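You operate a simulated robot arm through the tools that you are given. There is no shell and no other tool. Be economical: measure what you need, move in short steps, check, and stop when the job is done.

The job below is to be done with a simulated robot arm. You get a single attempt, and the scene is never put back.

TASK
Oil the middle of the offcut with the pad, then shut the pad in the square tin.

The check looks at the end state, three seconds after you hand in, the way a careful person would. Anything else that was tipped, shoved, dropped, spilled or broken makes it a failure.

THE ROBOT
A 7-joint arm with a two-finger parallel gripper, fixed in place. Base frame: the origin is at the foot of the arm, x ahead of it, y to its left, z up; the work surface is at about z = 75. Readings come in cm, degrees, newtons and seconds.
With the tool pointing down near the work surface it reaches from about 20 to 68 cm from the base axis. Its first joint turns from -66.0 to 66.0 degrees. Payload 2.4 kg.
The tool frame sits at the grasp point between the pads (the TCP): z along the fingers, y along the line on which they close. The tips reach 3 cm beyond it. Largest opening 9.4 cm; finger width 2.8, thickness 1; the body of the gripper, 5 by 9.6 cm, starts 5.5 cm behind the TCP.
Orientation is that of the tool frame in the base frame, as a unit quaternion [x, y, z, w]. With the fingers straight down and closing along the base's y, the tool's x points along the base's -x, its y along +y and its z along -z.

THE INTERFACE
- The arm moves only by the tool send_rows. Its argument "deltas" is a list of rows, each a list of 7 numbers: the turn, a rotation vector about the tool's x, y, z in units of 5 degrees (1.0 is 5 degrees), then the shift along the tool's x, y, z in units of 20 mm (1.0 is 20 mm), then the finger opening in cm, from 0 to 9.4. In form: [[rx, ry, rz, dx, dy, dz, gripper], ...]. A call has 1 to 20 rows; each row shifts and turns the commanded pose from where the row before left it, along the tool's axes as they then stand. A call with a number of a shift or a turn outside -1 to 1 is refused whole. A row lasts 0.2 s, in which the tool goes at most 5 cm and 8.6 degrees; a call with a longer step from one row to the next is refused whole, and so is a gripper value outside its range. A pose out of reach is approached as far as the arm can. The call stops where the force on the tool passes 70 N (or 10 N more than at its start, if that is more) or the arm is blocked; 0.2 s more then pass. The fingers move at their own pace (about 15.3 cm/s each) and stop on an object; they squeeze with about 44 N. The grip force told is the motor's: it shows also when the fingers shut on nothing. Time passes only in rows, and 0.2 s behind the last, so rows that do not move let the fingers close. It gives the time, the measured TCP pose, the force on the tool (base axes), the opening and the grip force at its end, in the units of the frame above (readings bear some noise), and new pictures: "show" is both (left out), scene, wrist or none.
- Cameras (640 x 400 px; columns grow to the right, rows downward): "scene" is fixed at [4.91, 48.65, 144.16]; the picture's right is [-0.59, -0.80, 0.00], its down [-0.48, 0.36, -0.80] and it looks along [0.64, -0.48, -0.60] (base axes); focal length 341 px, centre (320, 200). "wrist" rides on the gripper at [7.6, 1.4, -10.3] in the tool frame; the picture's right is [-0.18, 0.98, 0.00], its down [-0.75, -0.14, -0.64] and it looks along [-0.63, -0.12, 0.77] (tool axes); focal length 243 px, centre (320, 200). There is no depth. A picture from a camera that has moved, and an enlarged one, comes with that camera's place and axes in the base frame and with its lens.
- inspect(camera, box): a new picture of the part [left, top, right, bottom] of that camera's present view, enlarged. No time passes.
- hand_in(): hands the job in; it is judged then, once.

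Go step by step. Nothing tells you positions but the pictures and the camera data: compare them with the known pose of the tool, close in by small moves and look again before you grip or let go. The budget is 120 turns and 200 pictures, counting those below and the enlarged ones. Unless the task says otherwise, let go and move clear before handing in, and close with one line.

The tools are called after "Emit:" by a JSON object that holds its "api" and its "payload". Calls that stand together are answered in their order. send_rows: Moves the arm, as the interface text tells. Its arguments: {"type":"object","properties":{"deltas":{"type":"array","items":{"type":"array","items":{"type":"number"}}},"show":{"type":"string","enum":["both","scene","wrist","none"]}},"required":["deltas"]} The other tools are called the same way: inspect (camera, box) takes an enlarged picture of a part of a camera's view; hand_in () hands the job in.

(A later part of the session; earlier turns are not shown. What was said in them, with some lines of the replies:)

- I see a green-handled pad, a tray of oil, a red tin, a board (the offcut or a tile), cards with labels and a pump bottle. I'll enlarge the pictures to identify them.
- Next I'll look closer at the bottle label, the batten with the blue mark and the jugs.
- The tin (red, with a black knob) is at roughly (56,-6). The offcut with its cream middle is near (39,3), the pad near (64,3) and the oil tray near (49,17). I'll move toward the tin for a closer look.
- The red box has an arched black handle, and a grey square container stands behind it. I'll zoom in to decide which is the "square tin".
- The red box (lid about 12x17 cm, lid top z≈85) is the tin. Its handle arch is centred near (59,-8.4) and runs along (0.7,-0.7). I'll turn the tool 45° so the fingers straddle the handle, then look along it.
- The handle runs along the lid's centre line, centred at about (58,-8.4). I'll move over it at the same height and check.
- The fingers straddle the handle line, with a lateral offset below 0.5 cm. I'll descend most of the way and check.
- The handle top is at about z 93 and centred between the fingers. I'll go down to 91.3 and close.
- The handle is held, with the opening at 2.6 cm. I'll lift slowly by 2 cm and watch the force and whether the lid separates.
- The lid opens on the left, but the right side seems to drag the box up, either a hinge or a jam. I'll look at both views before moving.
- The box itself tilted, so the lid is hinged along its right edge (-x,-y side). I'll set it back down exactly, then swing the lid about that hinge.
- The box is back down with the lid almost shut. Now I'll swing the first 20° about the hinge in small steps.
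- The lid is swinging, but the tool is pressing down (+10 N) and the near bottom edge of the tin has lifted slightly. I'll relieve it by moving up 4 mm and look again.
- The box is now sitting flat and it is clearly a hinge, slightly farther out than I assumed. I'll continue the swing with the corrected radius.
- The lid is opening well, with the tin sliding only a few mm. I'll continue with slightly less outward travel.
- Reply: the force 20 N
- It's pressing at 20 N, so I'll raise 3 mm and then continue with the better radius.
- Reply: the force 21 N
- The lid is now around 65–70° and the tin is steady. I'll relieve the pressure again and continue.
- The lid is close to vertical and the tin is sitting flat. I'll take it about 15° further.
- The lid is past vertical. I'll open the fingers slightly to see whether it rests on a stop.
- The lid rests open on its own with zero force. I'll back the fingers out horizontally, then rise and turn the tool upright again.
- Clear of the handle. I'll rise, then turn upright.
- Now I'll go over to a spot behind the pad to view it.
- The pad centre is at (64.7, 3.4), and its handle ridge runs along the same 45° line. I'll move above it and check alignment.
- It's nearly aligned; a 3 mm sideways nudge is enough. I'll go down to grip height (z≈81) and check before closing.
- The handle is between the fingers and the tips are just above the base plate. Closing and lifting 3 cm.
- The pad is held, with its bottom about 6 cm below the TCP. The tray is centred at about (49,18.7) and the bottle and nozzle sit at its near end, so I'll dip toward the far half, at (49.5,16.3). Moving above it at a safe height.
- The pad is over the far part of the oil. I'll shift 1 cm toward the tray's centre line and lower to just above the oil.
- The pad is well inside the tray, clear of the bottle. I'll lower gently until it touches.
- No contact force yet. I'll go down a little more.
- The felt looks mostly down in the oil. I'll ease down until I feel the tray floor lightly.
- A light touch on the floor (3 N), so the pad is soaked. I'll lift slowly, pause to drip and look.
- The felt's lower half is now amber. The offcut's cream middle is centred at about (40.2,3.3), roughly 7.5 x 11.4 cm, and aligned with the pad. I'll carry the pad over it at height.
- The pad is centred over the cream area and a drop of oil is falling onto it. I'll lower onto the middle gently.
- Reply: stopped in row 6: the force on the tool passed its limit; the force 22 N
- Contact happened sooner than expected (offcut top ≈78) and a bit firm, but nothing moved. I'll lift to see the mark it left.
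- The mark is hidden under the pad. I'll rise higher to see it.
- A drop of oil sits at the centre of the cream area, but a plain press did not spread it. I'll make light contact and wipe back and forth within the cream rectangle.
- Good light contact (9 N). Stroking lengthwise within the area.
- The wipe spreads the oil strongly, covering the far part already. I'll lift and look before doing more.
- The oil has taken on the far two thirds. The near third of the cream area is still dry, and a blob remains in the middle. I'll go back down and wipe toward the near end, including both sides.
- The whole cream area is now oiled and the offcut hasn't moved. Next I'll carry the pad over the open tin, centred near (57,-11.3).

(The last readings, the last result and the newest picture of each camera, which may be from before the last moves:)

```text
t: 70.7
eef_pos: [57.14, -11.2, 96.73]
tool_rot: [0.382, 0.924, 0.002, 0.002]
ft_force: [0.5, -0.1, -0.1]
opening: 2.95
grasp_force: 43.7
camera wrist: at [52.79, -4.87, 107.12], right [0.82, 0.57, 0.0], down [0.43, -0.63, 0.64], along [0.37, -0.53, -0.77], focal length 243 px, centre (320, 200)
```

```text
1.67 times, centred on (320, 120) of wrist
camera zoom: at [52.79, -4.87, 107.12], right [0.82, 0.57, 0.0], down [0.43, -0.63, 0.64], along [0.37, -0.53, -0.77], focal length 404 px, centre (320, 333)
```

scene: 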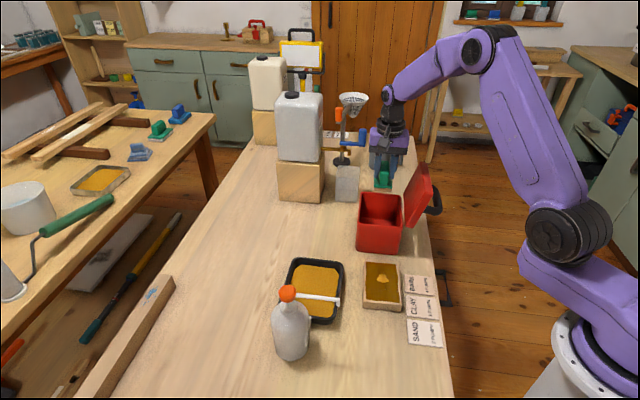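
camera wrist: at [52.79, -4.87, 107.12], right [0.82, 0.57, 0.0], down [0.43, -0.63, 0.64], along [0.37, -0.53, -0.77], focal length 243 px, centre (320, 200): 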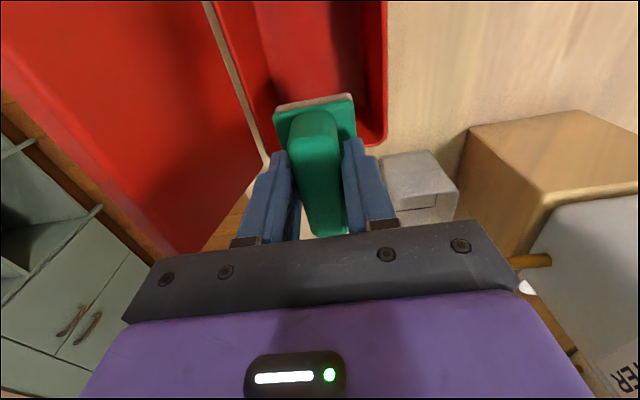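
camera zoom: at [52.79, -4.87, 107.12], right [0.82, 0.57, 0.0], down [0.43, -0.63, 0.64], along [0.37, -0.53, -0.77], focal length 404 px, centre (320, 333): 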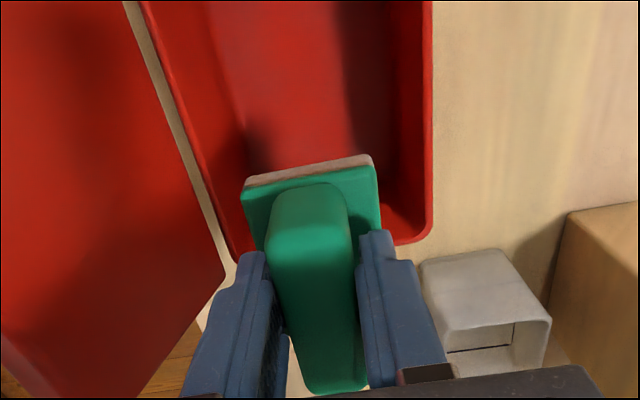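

The pad is over the tin's opening with margin all round. I'll shift 7 mm toward the centre and lower inside.

Emit:
{"api": "send_rows", "payload": {"deltas": [[0, 0, 0, 0.35, 0, 0, 0], [0, 0, 0, 0, 0, 0.9, 0], [0, 0, 0, 0, 0, 0.9, 0], [0, 0, 0, 0, 0, 0.9, 0], [0, 0, 0, 0, 0, 0.9, 0], [0, 0, 0, 0, 0, 0.9, 0], [0, 0, 0, 0, 0, 0.7, 0], [0, 0, 0, 0, 0, 0.5, 0]]}}

Emit:
{"api": "inspect", "payload": {"camera": "scene", "box": [330, 140, 450, 260]}}

```text
t: 72.5
eef_pos: [56.82, -10.63, 85.3]
tool_rot: [0.382, 0.924, 0.001, 0.001]
ft_force: [0.0, -0.1, -0.5]
opening: 2.96
grasp_force: 44.0
camera wrist: at [52.36, -4.39, 95.69], right [0.83, 0.56, 0.0], down [0.43, -0.63, 0.64], along [0.37, -0.53, -0.77], focal length 243 px, centre (320, 200)
```

scene: 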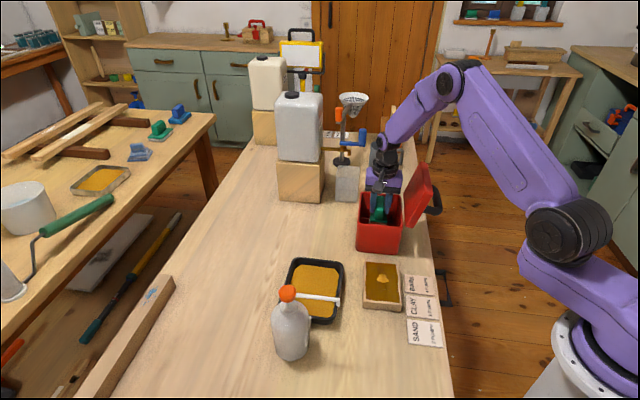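
wrist: 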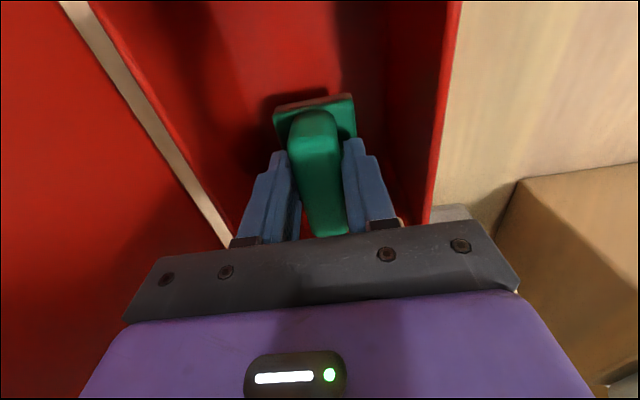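

```text
3.33 times, centred on (390, 200) of scene
camera zoom: at [4.91, 48.65, 144.16], right [-0.59, -0.8, 0.0], down [-0.48, 0.36, -0.8], along [0.64, -0.48, -0.6], focal length 1136 px, centre (87, 200)
```

zoom: 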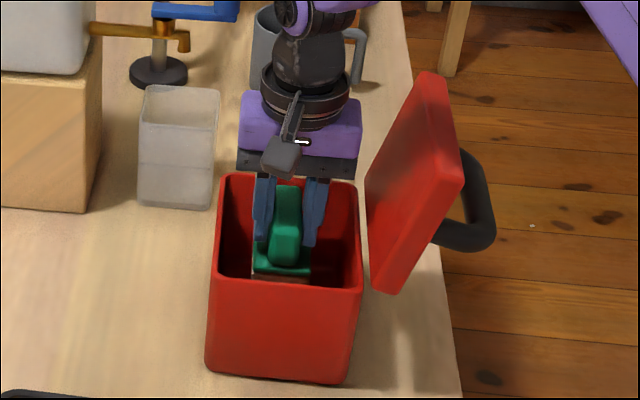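

It fits well. I'll continue down to feel the floor.

Emit:
{"api": "send_rows", "payload": {"deltas": [[0, 0, 0, 0, 0, 0.4, 0], [0, 0, 0, 0, 0, 0.4, 0], [0, 0, 0, 0, 0, 0.3, 0], [0, 0, 0, 0, 0, 0.2, 0], [0, 0, 0, 0, 0, 0.1, 0], [0, 0, 0, 0, 0, 0.1, 0]], "show": "none"}}

```text
t: 73.9
eef_pos: [56.65, -10.72, 82.38]
tool_rot: [0.382, 0.924, 0.001, 0.003]
ft_force: [1.0, 0.3, -0.8]
opening: 2.95
grasp_force: 43.9
```

Emit:
{"api": "send_rows", "payload": {"deltas": [[0, 0, 0, 0, 0, 0.07, 0], [0, 0, 0, 0, 0, 0.07, 0], [0, 0, 0, 0, 0, 0.06, 0], [0, 0, 0, 0, 0, 0, 0]], "show": "none"}}

```text
t: 74.9
eef_pos: [56.67, -10.82, 82.06]
tool_rot: [0.383, 0.924, 0.001, 0.003]
ft_force: [0.0, 0.2, -0.2]
opening: 2.97
grasp_force: 43.6
```

Emit:
{"api": "send_rows", "payload": {"deltas": [[0, 0, 0, 0, 0, 0.06, 0], [0, 0, 0, 0, 0, 0.06, 0], [0, 0, 0, 0, 0, 0, 0]], "show": "none"}}

```text
t: 75.7
eef_pos: [56.62, -10.76, 81.85]
tool_rot: [0.383, 0.924, 0.001, 0.002]
ft_force: [0.2, -0.2, -0.9]
opening: 2.98
grasp_force: 44.3
```

Emit:
{"api": "send_rows", "payload": {"deltas": [[0, 0, 0, 0, 0, 0.05, 0], [0, 0, 0, 0, 0, 0.05, 0], [0, 0, 0, 0, 0, 0, 0]], "show": "none"}}

```text
t: 76.5
eef_pos: [56.71, -10.67, 81.72]
tool_rot: [0.382, 0.924, 0.001, 0.003]
ft_force: [-8.3, 0.8, 25.4]
opening: 2.96
grasp_force: 44.4
```

The pad is on the tin floor. I'll open the fingers moderately and lift straight out.

Emit:
{"api": "send_rows", "payload": {"deltas": [[0, 0, 0, 0, 0, -0.03, 2.95], [0, 0, 0, 0, 0, 0, 4], [0, 0, 0, 0, 0, 0, 5.2], [0, 0, 0, 0, 0, -0.3, 5.2], [0, 0, 0, 0, 0, -0.8, 5.2], [0, 0, 0, 0, 0, -1, 5.2], [0, 0, 0, 0, 0, -1, 5.2], [0, 0, 0, 0, 0, -1, 5.2], [0, 0, 0, 0, 0, -1, 5.2], [0, 0, 0, 0, 0, -1, 5.2], [0, 0, 0, 0, 0, -1, 5.2], [0, 0, 0, 0, 0, -1, 5.2], [0, 0, 0, 0, 0, -1, 5.2]]}}

Emit:
{"api": "inspect", "payload": {"camera": "scene", "box": [330, 140, 450, 260]}}

```text
t: 79.3
eef_pos: [56.58, -10.72, 99.91]
tool_rot: [0.383, 0.924, 0.001, 0.002]
ft_force: [0.2, 0.4, 0.5]
opening: 5.21
grasp_force: 0.0
camera wrist: at [52.23, -4.38, 110.17], right [0.83, 0.56, 0.0], down [0.43, -0.63, 0.64], along [0.37, -0.53, -0.77], focal length 243 px, centre (320, 200)
```

scene: 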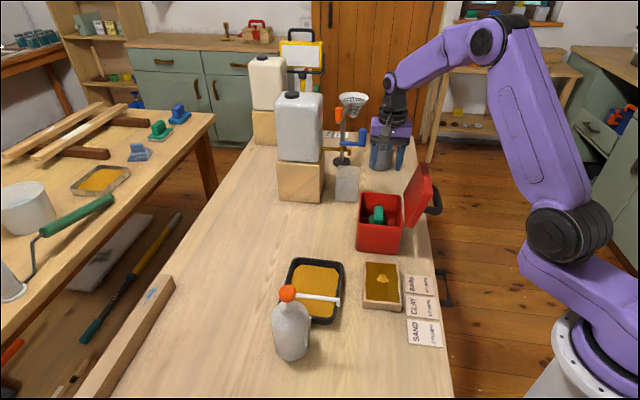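
wrist: 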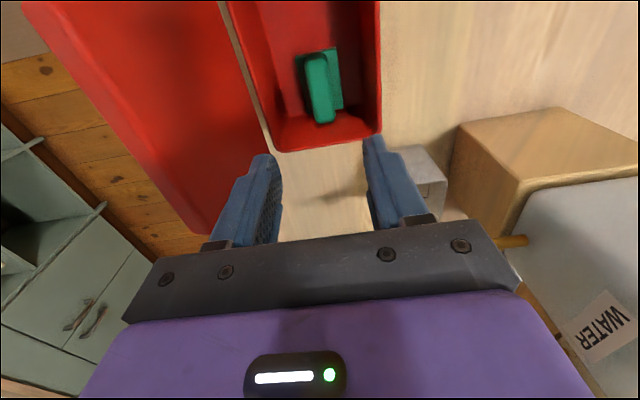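

```text
3.33 times, centred on (390, 200) of scene
camera zoom: at [4.91, 48.65, 144.16], right [-0.59, -0.8, 0.0], down [-0.48, 0.36, -0.8], along [0.64, -0.48, -0.6], focal length 1136 px, centre (87, 200)
```

zoom: 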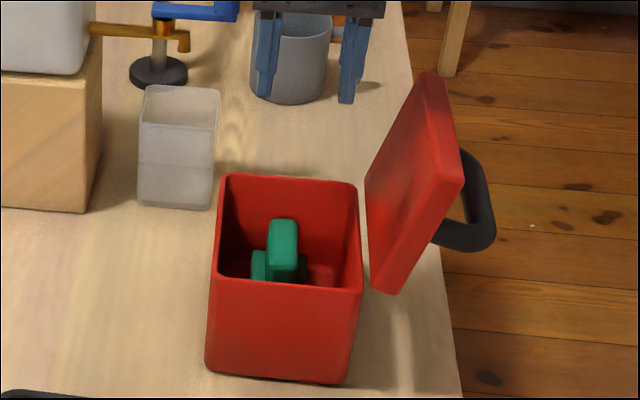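

The pad sits in the tin. To close the lid under control I'll retrace the way I came: go back behind the lid with the tool horizontal, straddle the handle loosely, and swing it shut.

Emit:
{"api": "send_rows", "payload": {"deltas": [[0, 0, 0, 0, 0, -0.9, 5], [0, 0, 0, 0, 0, -0.9, 5], [0, 0, 0, 0, 0, -0.9, 5], [0, 0, 0, 0, 0, -0.9, 5], [0, 0, 0, 0, 0, -0.9, 5], [0, 0, 0, 0, 0, -0.9, 5], [0, 0, 0, 0.03, -1, 0, 5], [0, 0, 0, 0.03, -1, 0, 5], [0, 0, 0, 0.03, -1, 0, 5], [0, 0, 0, 0.03, -1, 0, 5], [0, 0, 0, 0.03, -1, 0, 5], [0, 0, 0, 0.03, -1, 0, 5], [0, 0, 0, 0.03, -1, 0, 5], [0, 0, 0, 0.03, -1, 0, 5], [0, 0, 0, 0.03, -1, 0, 5], [0, 0, 0, 0.03, -1, 0, 5], [0, 0, 0, 0, -0.3, 0, 5]], "show": "none"}}

Emit:
{"api": "send_rows", "payload": {"deltas": [[-1, 0, 0, 0, 0, 0, 5], [-1, 0, 0, 0, 0, 0, 5], [-1, 0, 0, 0, 0, 0, 5], [-1, 0, 0, 0, 0, 0, 5], [-1, 0, 0, 0, 0, 0, 5], [-1, 0, 0, 0, 0, 0, 5], [-1, 0, 0, 0, 0, 0, 5], [-1, 0, 0, 0, 0, 0, 5], [-1, 0, 0, 0, 0, 0, 5], [-1, 0, 0, 0, 0, 0, 5], [-1, 0, 0, 0, 0, 0, 5], [-1, 0, 0, 0, 0, 0, 5], [-1, 0, 0, 0, 0, 0, 5], [-1, 0, 0, 0, 0, 0, 5], [-1, 0, 0, 0, 0, 0, 5], [-1, 0, 0, 0, 0, 0, 5], [-1, 0, 0, 0, 0, 0, 5], [-1, 0, 0, 0, 0, 0, 5]], "show": "scene"}}

```text
t: 82.9
eef_pos: [41.49, -24.89, 110.7]
tool_rot: [0.382, 0.924, 0.001, 0.002]
ft_force: [-0.2, 0.4, 0.3]
opening: 5.02
grasp_force: 0.0
```

```text
t: 86.7
eef_pos: [41.52, -24.96, 110.65]
tool_rot: [0.269, 0.652, 0.655, 0.272]
ft_force: [-0.8, -0.3, -0.2]
opening: 5.0
grasp_force: 0.1
```

scene: 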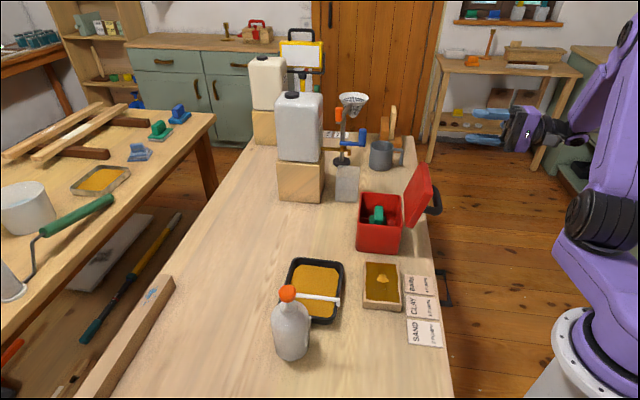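

Now down to handle height, still clear behind it.

Emit:
{"api": "send_rows", "payload": {"deltas": [[0, 0, 0, 0, -0.99, 0, 5], [0, 0, 0, 0, -0.99, 0, 5], [0, 0, 0, 0, -0.99, 0, 5], [0, 0, 0, 0, -0.99, 0, 5], [0, 0, 0, 0, -0.99, 0, 5], [0, 0, 0, 0, -0.99, 0, 5], [0, 0, 0, 0, -0.99, 0, 5], [0, 0, 0, 0, -0.99, 0, 5], [0, 0, 0, 0, -0.99, 0, 5], [0, 0, 0, 0, -0.99, 0, 5]]}}

Emit:
{"api": "inspect", "payload": {"camera": "scene", "box": [380, 140, 520, 250]}}

Emit:
{"api": "inspect", "payload": {"camera": "wrist", "box": [180, 20, 460, 240]}}

```text
t: 88.9
eef_pos: [41.52, -24.8, 90.89]
tool_rot: [0.269, 0.653, 0.654, 0.272]
ft_force: [0.1, -0.4, -0.2]
opening: 4.98
grasp_force: 0.0
camera wrist: at [28.96, -26.78, 92.28], right [0.13, -0.13, 0.98], down [0.08, -0.99, -0.14], along [0.99, 0.1, -0.11], focal length 243 px, centre (320, 200)
```

scene: 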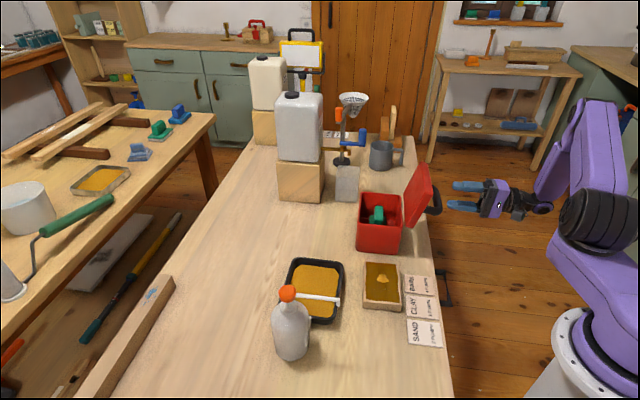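
wrist: 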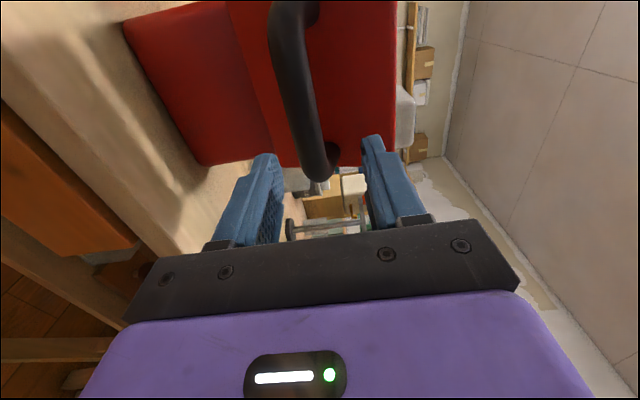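

```text
3.64 times, centred on (450, 195) of scene
camera zoom: at [4.91, 48.65, 144.16], right [-0.59, -0.8, 0.0], down [-0.48, 0.36, -0.8], along [0.64, -0.48, -0.6], focal length 1240 px, centre (-153, 218)
```

zoom: 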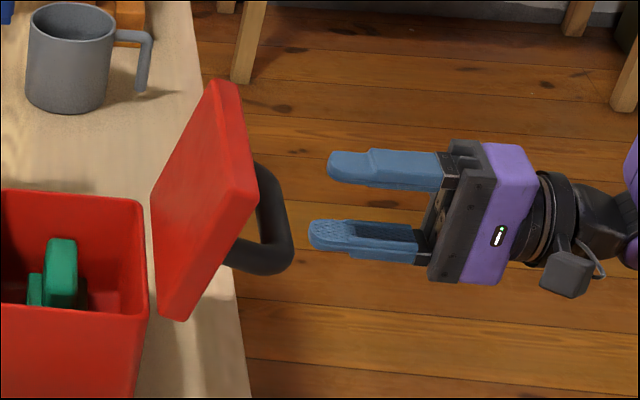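

```text
1.82 times, centred on (320, 130) of wrist
camera zoom: at [28.96, -26.78, 92.28], right [0.13, -0.13, 0.98], down [0.08, -0.99, -0.14], along [0.99, 0.1, -0.11], focal length 441 px, centre (320, 327)
```

zoom: 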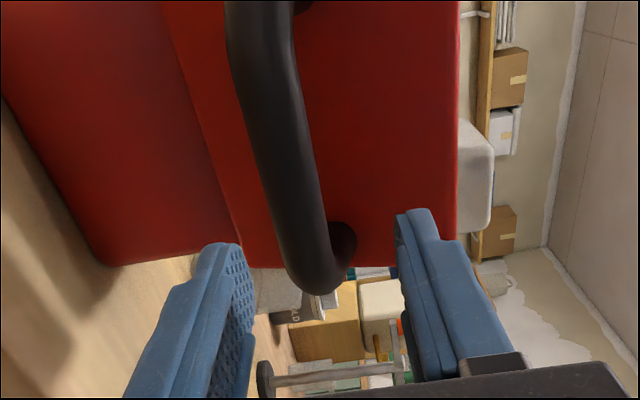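

The handle lines up between the fingers as when I left it. I'll advance 8 cm along the same line.

Emit:
{"api": "send_rows", "payload": {"deltas": [[0, 0, 0, 0, 0, 0.8, 4.8], [0, 0, 0, 0, 0, 0.8, 4.8], [0, 0, 0, 0, 0, 0.8, 4.8], [0, 0, 0, 0, 0, 0.8, 4.8], [0, 0, 0, 0, 0, 0.5, 4.8], [0, 0, 0, 0, 0, 0.3, 4.4]]}}

Emit:
{"api": "inspect", "payload": {"camera": "scene", "box": [340, 150, 460, 260]}}

```text
t: 90.3
eef_pos: [47.31, -19.19, 90.95]
tool_rot: [0.27, 0.653, 0.654, 0.272]
ft_force: [-0.8, -0.2, 0.3]
opening: 4.42
grasp_force: 0.2
camera wrist: at [34.77, -21.08, 92.31], right [0.13, -0.13, 0.98], down [0.08, -0.99, -0.14], along [0.99, 0.1, -0.11], focal length 243 px, centre (320, 200)
```

scene: 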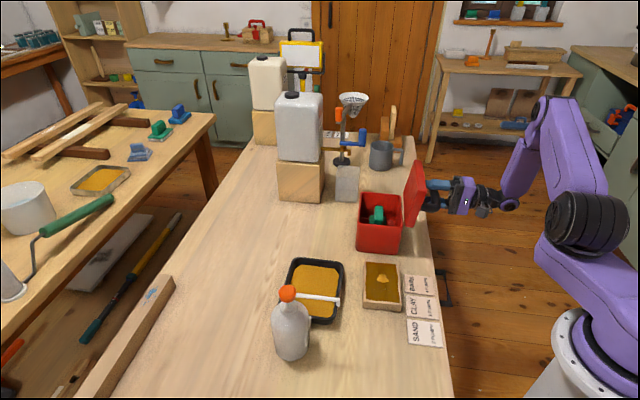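
wrist: 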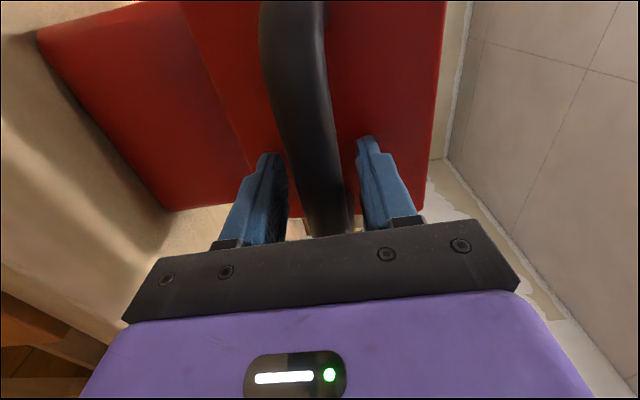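

```text
3.64 times, centred on (400, 205) of scene
camera zoom: at [4.91, 48.65, 144.16], right [-0.59, -0.8, 0.0], down [-0.48, 0.36, -0.8], along [0.64, -0.48, -0.6], focal length 1240 px, centre (29, 182)
```

zoom: 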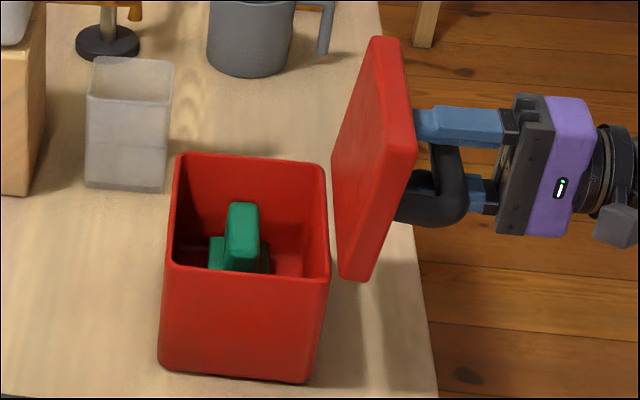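

The fingers straddle the handle. I'll begin the reverse swing with a loose 4 cm straddle.

Emit:
{"api": "send_rows", "payload": {"deltas": [[0.5, 0, 0, 0, 0.178, 0.15, 4], [0.5, 0, 0, 0, 0.178, 0.15, 4], [0.5, 0, 0, 0, 0.178, 0.15, 4], [0.5, 0, 0, 0, 0.178, 0.15, 4], [0.5, 0, 0, 0, 0.178, 0.15, 4], [0.5, 0, 0, 0, 0.178, 0.15, 4]], "show": "none"}}

Emit:
{"api": "inspect", "payload": {"camera": "scene", "box": [340, 150, 460, 260]}}

```text
t: 91.7
eef_pos: [48.67, -17.8, 92.8]
tool_rot: [0.304, 0.733, 0.562, 0.235]
ft_force: [-0.2, -0.5, 0.8]
opening: 3.99
grasp_force: 0.1
```

```text
3.64 times, centred on (400, 205) of scene
camera zoom: at [4.91, 48.65, 144.16], right [-0.59, -0.8, 0.0], down [-0.48, 0.36, -0.8], along [0.64, -0.48, -0.6], focal length 1240 px, centre (29, 182)
```

zoom: 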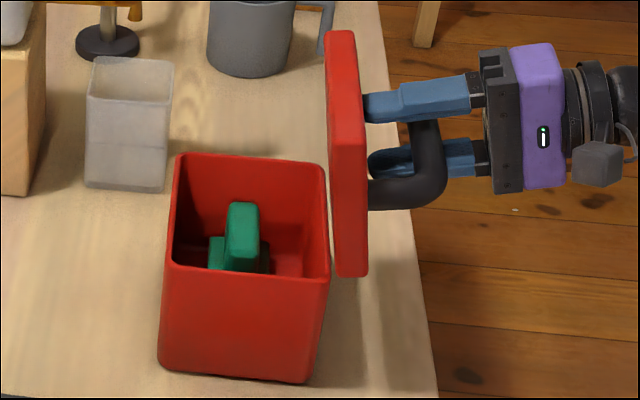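

It follows smoothly with almost no force. Next 15°.

Emit:
{"api": "send_rows", "payload": {"deltas": [[0.5, 0, 0, 0, 0.178, 0.15, 4], [0.5, 0, 0, 0, 0.178, 0.15, 4], [0.5, 0, 0, 0, 0.178, 0.15, 4], [0.5, 0, 0, 0, 0.178, 0.15, 4], [0.5, 0, 0, 0, 0.178, 0.15, 4], [0.5, 0, 0, 0, 0.178, 0.15, 4]], "show": "none"}}

Emit:
{"api": "inspect", "payload": {"camera": "scene", "box": [340, 150, 460, 260]}}

```text
t: 93.1
eef_pos: [50.38, -15.97, 94.11]
tool_rot: [0.331, 0.8, 0.462, 0.193]
ft_force: [1.0, 0.0, 0.8]
opening: 4.0
grasp_force: 0.3
```

```text
3.64 times, centred on (400, 205) of scene
camera zoom: at [4.91, 48.65, 144.16], right [-0.59, -0.8, 0.0], down [-0.48, 0.36, -0.8], along [0.64, -0.48, -0.6], focal length 1240 px, centre (29, 182)
```

zoom: 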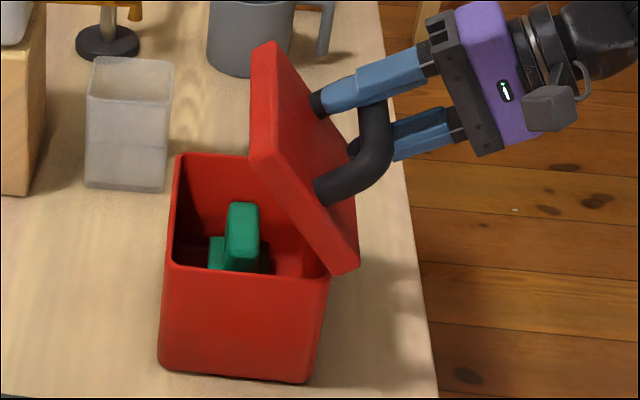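

Going well. Next 20°.

Emit:
{"api": "send_rows", "payload": {"deltas": [[0.5, 0, 0, 0, 0.17, 0.155, 4], [0.5, 0, 0, 0, 0.17, 0.155, 4], [0.5, 0, 0, 0, 0.17, 0.155, 4], [0.5, 0, 0, 0, 0.17, 0.155, 4], [0.5, 0, 0, 0, 0.17, 0.155, 4], [0.5, 0, 0, 0, 0.17, 0.155, 4], [0.5, 0, 0, 0, 0.17, 0.155, 4], [0.5, 0, 0, 0, 0.17, 0.155, 4]], "show": "none"}}

Emit:
{"api": "inspect", "payload": {"camera": "scene", "box": [340, 150, 460, 260]}}

```text
t: 94.9
eef_pos: [53.0, -13.44, 94.68]
tool_rot: [0.359, 0.868, 0.316, 0.132]
ft_force: [0.6, 0.9, 0.5]
opening: 4.05
grasp_force: 0.8
```

```text
3.64 times, centred on (400, 205) of scene
camera zoom: at [4.91, 48.65, 144.16], right [-0.59, -0.8, 0.0], down [-0.48, 0.36, -0.8], along [0.64, -0.48, -0.6], focal length 1240 px, centre (29, 182)
```

zoom: 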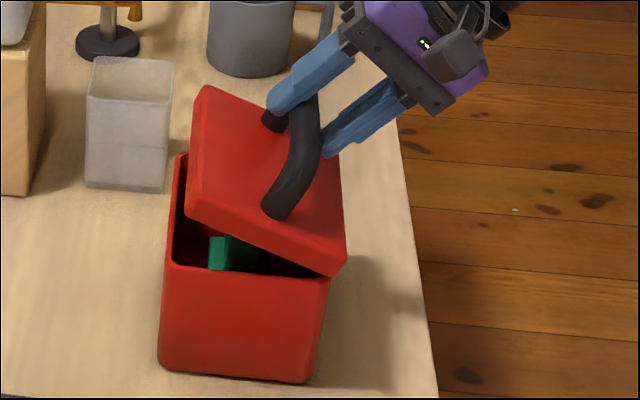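

The lid is nearly shut and the tin is steady. Next 20°.

Emit:
{"api": "send_rows", "payload": {"deltas": [[0.5, 0, 0, 0, 0.16, 0.18, 4], [0.5, 0, 0, 0, 0.16, 0.18, 4], [0.5, 0, 0, 0, 0.16, 0.18, 4], [0.5, 0, 0, 0, 0.16, 0.18, 4], [0.5, 0, 0, 0, 0.16, 0.18, 4], [0.5, 0, 0, 0, 0.16, 0.18, 4], [0.5, 0, 0, 0, 0.16, 0.18, 4], [0.5, 0, 0, 0, 0.16, 0.18, 4]], "show": "none"}}

Emit:
{"api": "inspect", "payload": {"camera": "scene", "box": [340, 150, 460, 260]}}

```text
t: 96.7
eef_pos: [55.66, -10.96, 93.57]
tool_rot: [0.376, 0.91, 0.161, 0.068]
ft_force: [1.2, -0.3, -0.1]
opening: 4.02
grasp_force: 0.0
```

```text
3.64 times, centred on (400, 205) of scene
camera zoom: at [4.91, 48.65, 144.16], right [-0.59, -0.8, 0.0], down [-0.48, 0.36, -0.8], along [0.64, -0.48, -0.6], focal length 1240 px, centre (29, 182)
```

zoom: 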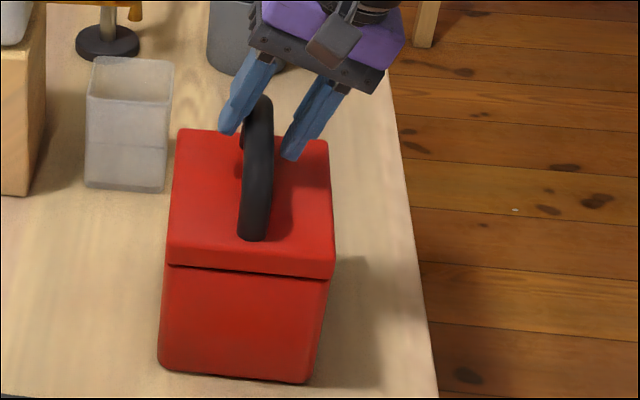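

The lid is shut. I'll open the fingers a bit more and back out along the finger axis.

Emit:
{"api": "send_rows", "payload": {"deltas": [[0, 0, 0, 0, 0, 0, 5.4], [0, 0, 0, 0, 0, -0.4, 6], [0, 0, 0, 0, 0, -0.9, 6], [0, 0, 0, 0, 0, -0.9, 6], [0, 0, 0, 0, 0, -0.9, 6], [0, 0, 0, 0, 0, -0.9, 6], [0, 0, 0, 0, 0, -0.9, 6], [0, 0, 0, 0, 0, -0.9, 6]]}}

Emit:
{"api": "inspect", "payload": {"camera": "scene", "box": [340, 150, 460, 260]}}

Emit:
{"api": "inspect", "payload": {"camera": "scene", "box": [270, 240, 450, 360]}}

```text
t: 98.5
eef_pos: [52.67, -13.64, 104.62]
tool_rot: [0.376, 0.91, 0.162, 0.068]
ft_force: [-0.5, 0.9, 0.6]
opening: 5.99
grasp_force: 0.1
camera wrist: at [45.78, -9.89, 114.78], right [0.78, 0.52, 0.34], down [0.28, -0.78, 0.56], along [0.56, -0.34, -0.76], focal length 243 px, centre (320, 200)
```

scene: 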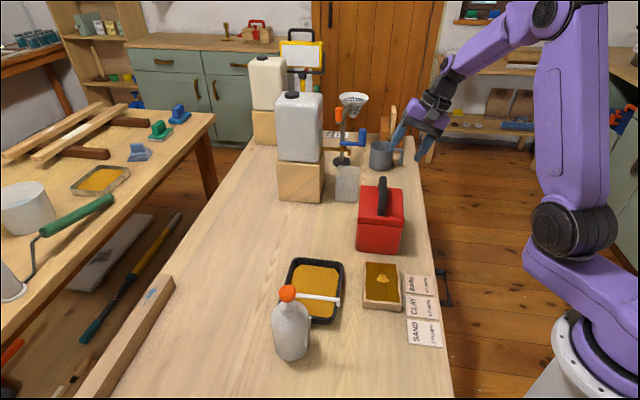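
wrist: 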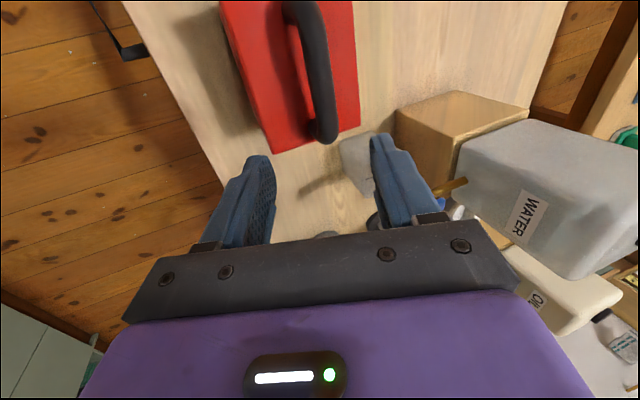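

```text
3.64 times, centred on (400, 205) of scene
camera zoom: at [4.91, 48.65, 144.16], right [-0.59, -0.8, 0.0], down [-0.48, 0.36, -0.8], along [0.64, -0.48, -0.6], focal length 1240 px, centre (29, 182)
```

zoom: 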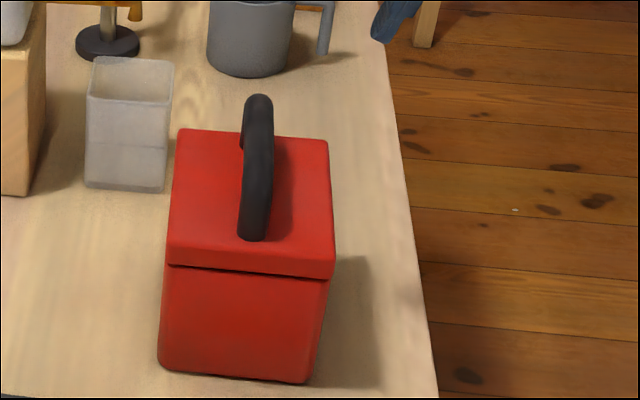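

```text
3.33 times, centred on (360, 300) of scene
camera zoom: at [4.91, 48.65, 144.16], right [-0.59, -0.8, 0.0], down [-0.48, 0.36, -0.8], along [0.64, -0.48, -0.6], focal length 1136 px, centre (187, -133)
```

zoom: 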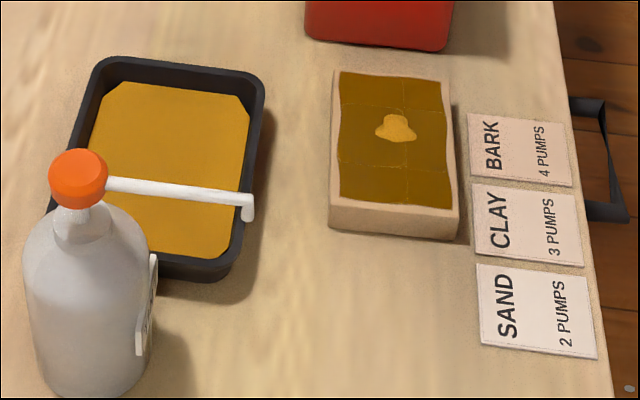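

The lid looks shut. I'll zoom in on the seam to confirm it's fully seated.

Emit:
{"api": "inspect", "payload": {"camera": "scene", "box": [350, 205, 410, 255]}}

Emit:
{"api": "inspect", "payload": {"camera": "wrist", "box": [200, 0, 400, 160]}}

```text
8.00 times, centred on (380, 230) of scene
camera zoom: at [4.91, 48.65, 144.16], right [-0.59, -0.8, 0.0], down [-0.48, 0.36, -0.8], along [0.64, -0.48, -0.6], focal length 2727 px, centre (-160, -40)
```

zoom: 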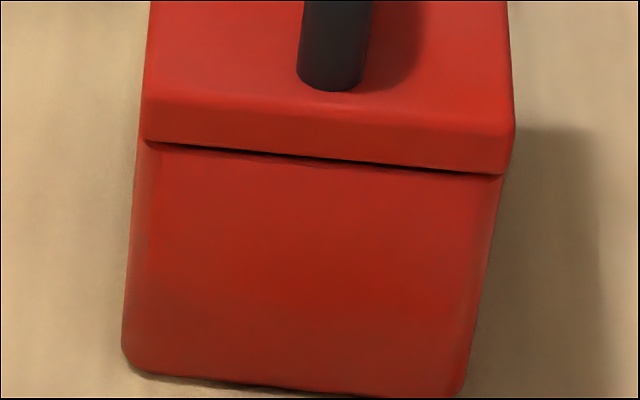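

```text
2.50 times, centred on (300, 80) of wrist
camera zoom: at [45.78, -9.89, 114.78], right [0.78, 0.52, 0.34], down [0.28, -0.78, 0.56], along [0.56, -0.34, -0.76], focal length 606 px, centre (370, 500)
```

zoom: 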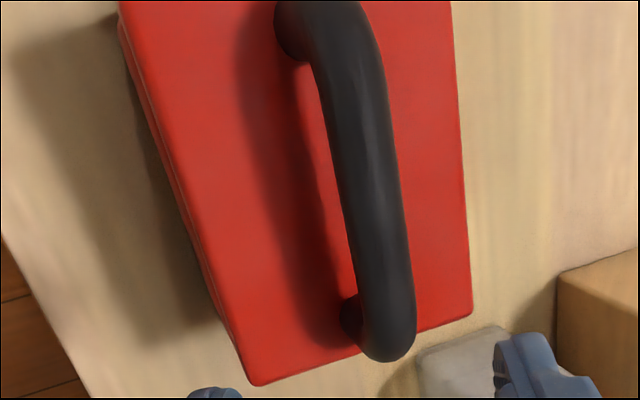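

The seam is thin and even, so the tin is fully shut with the pad inside. The oil covers the offcut's middle, everything else stands as before, and the arm is clear.

Emit:
{"api": "hand_in", "payload": {}}

```text
The job is handed in.
```

The middle of the offcut is oiled, with one small blob left at its centre. The pad is shut in the square tin, which slid about 2.5 cm from its starting place when I opened the lid.
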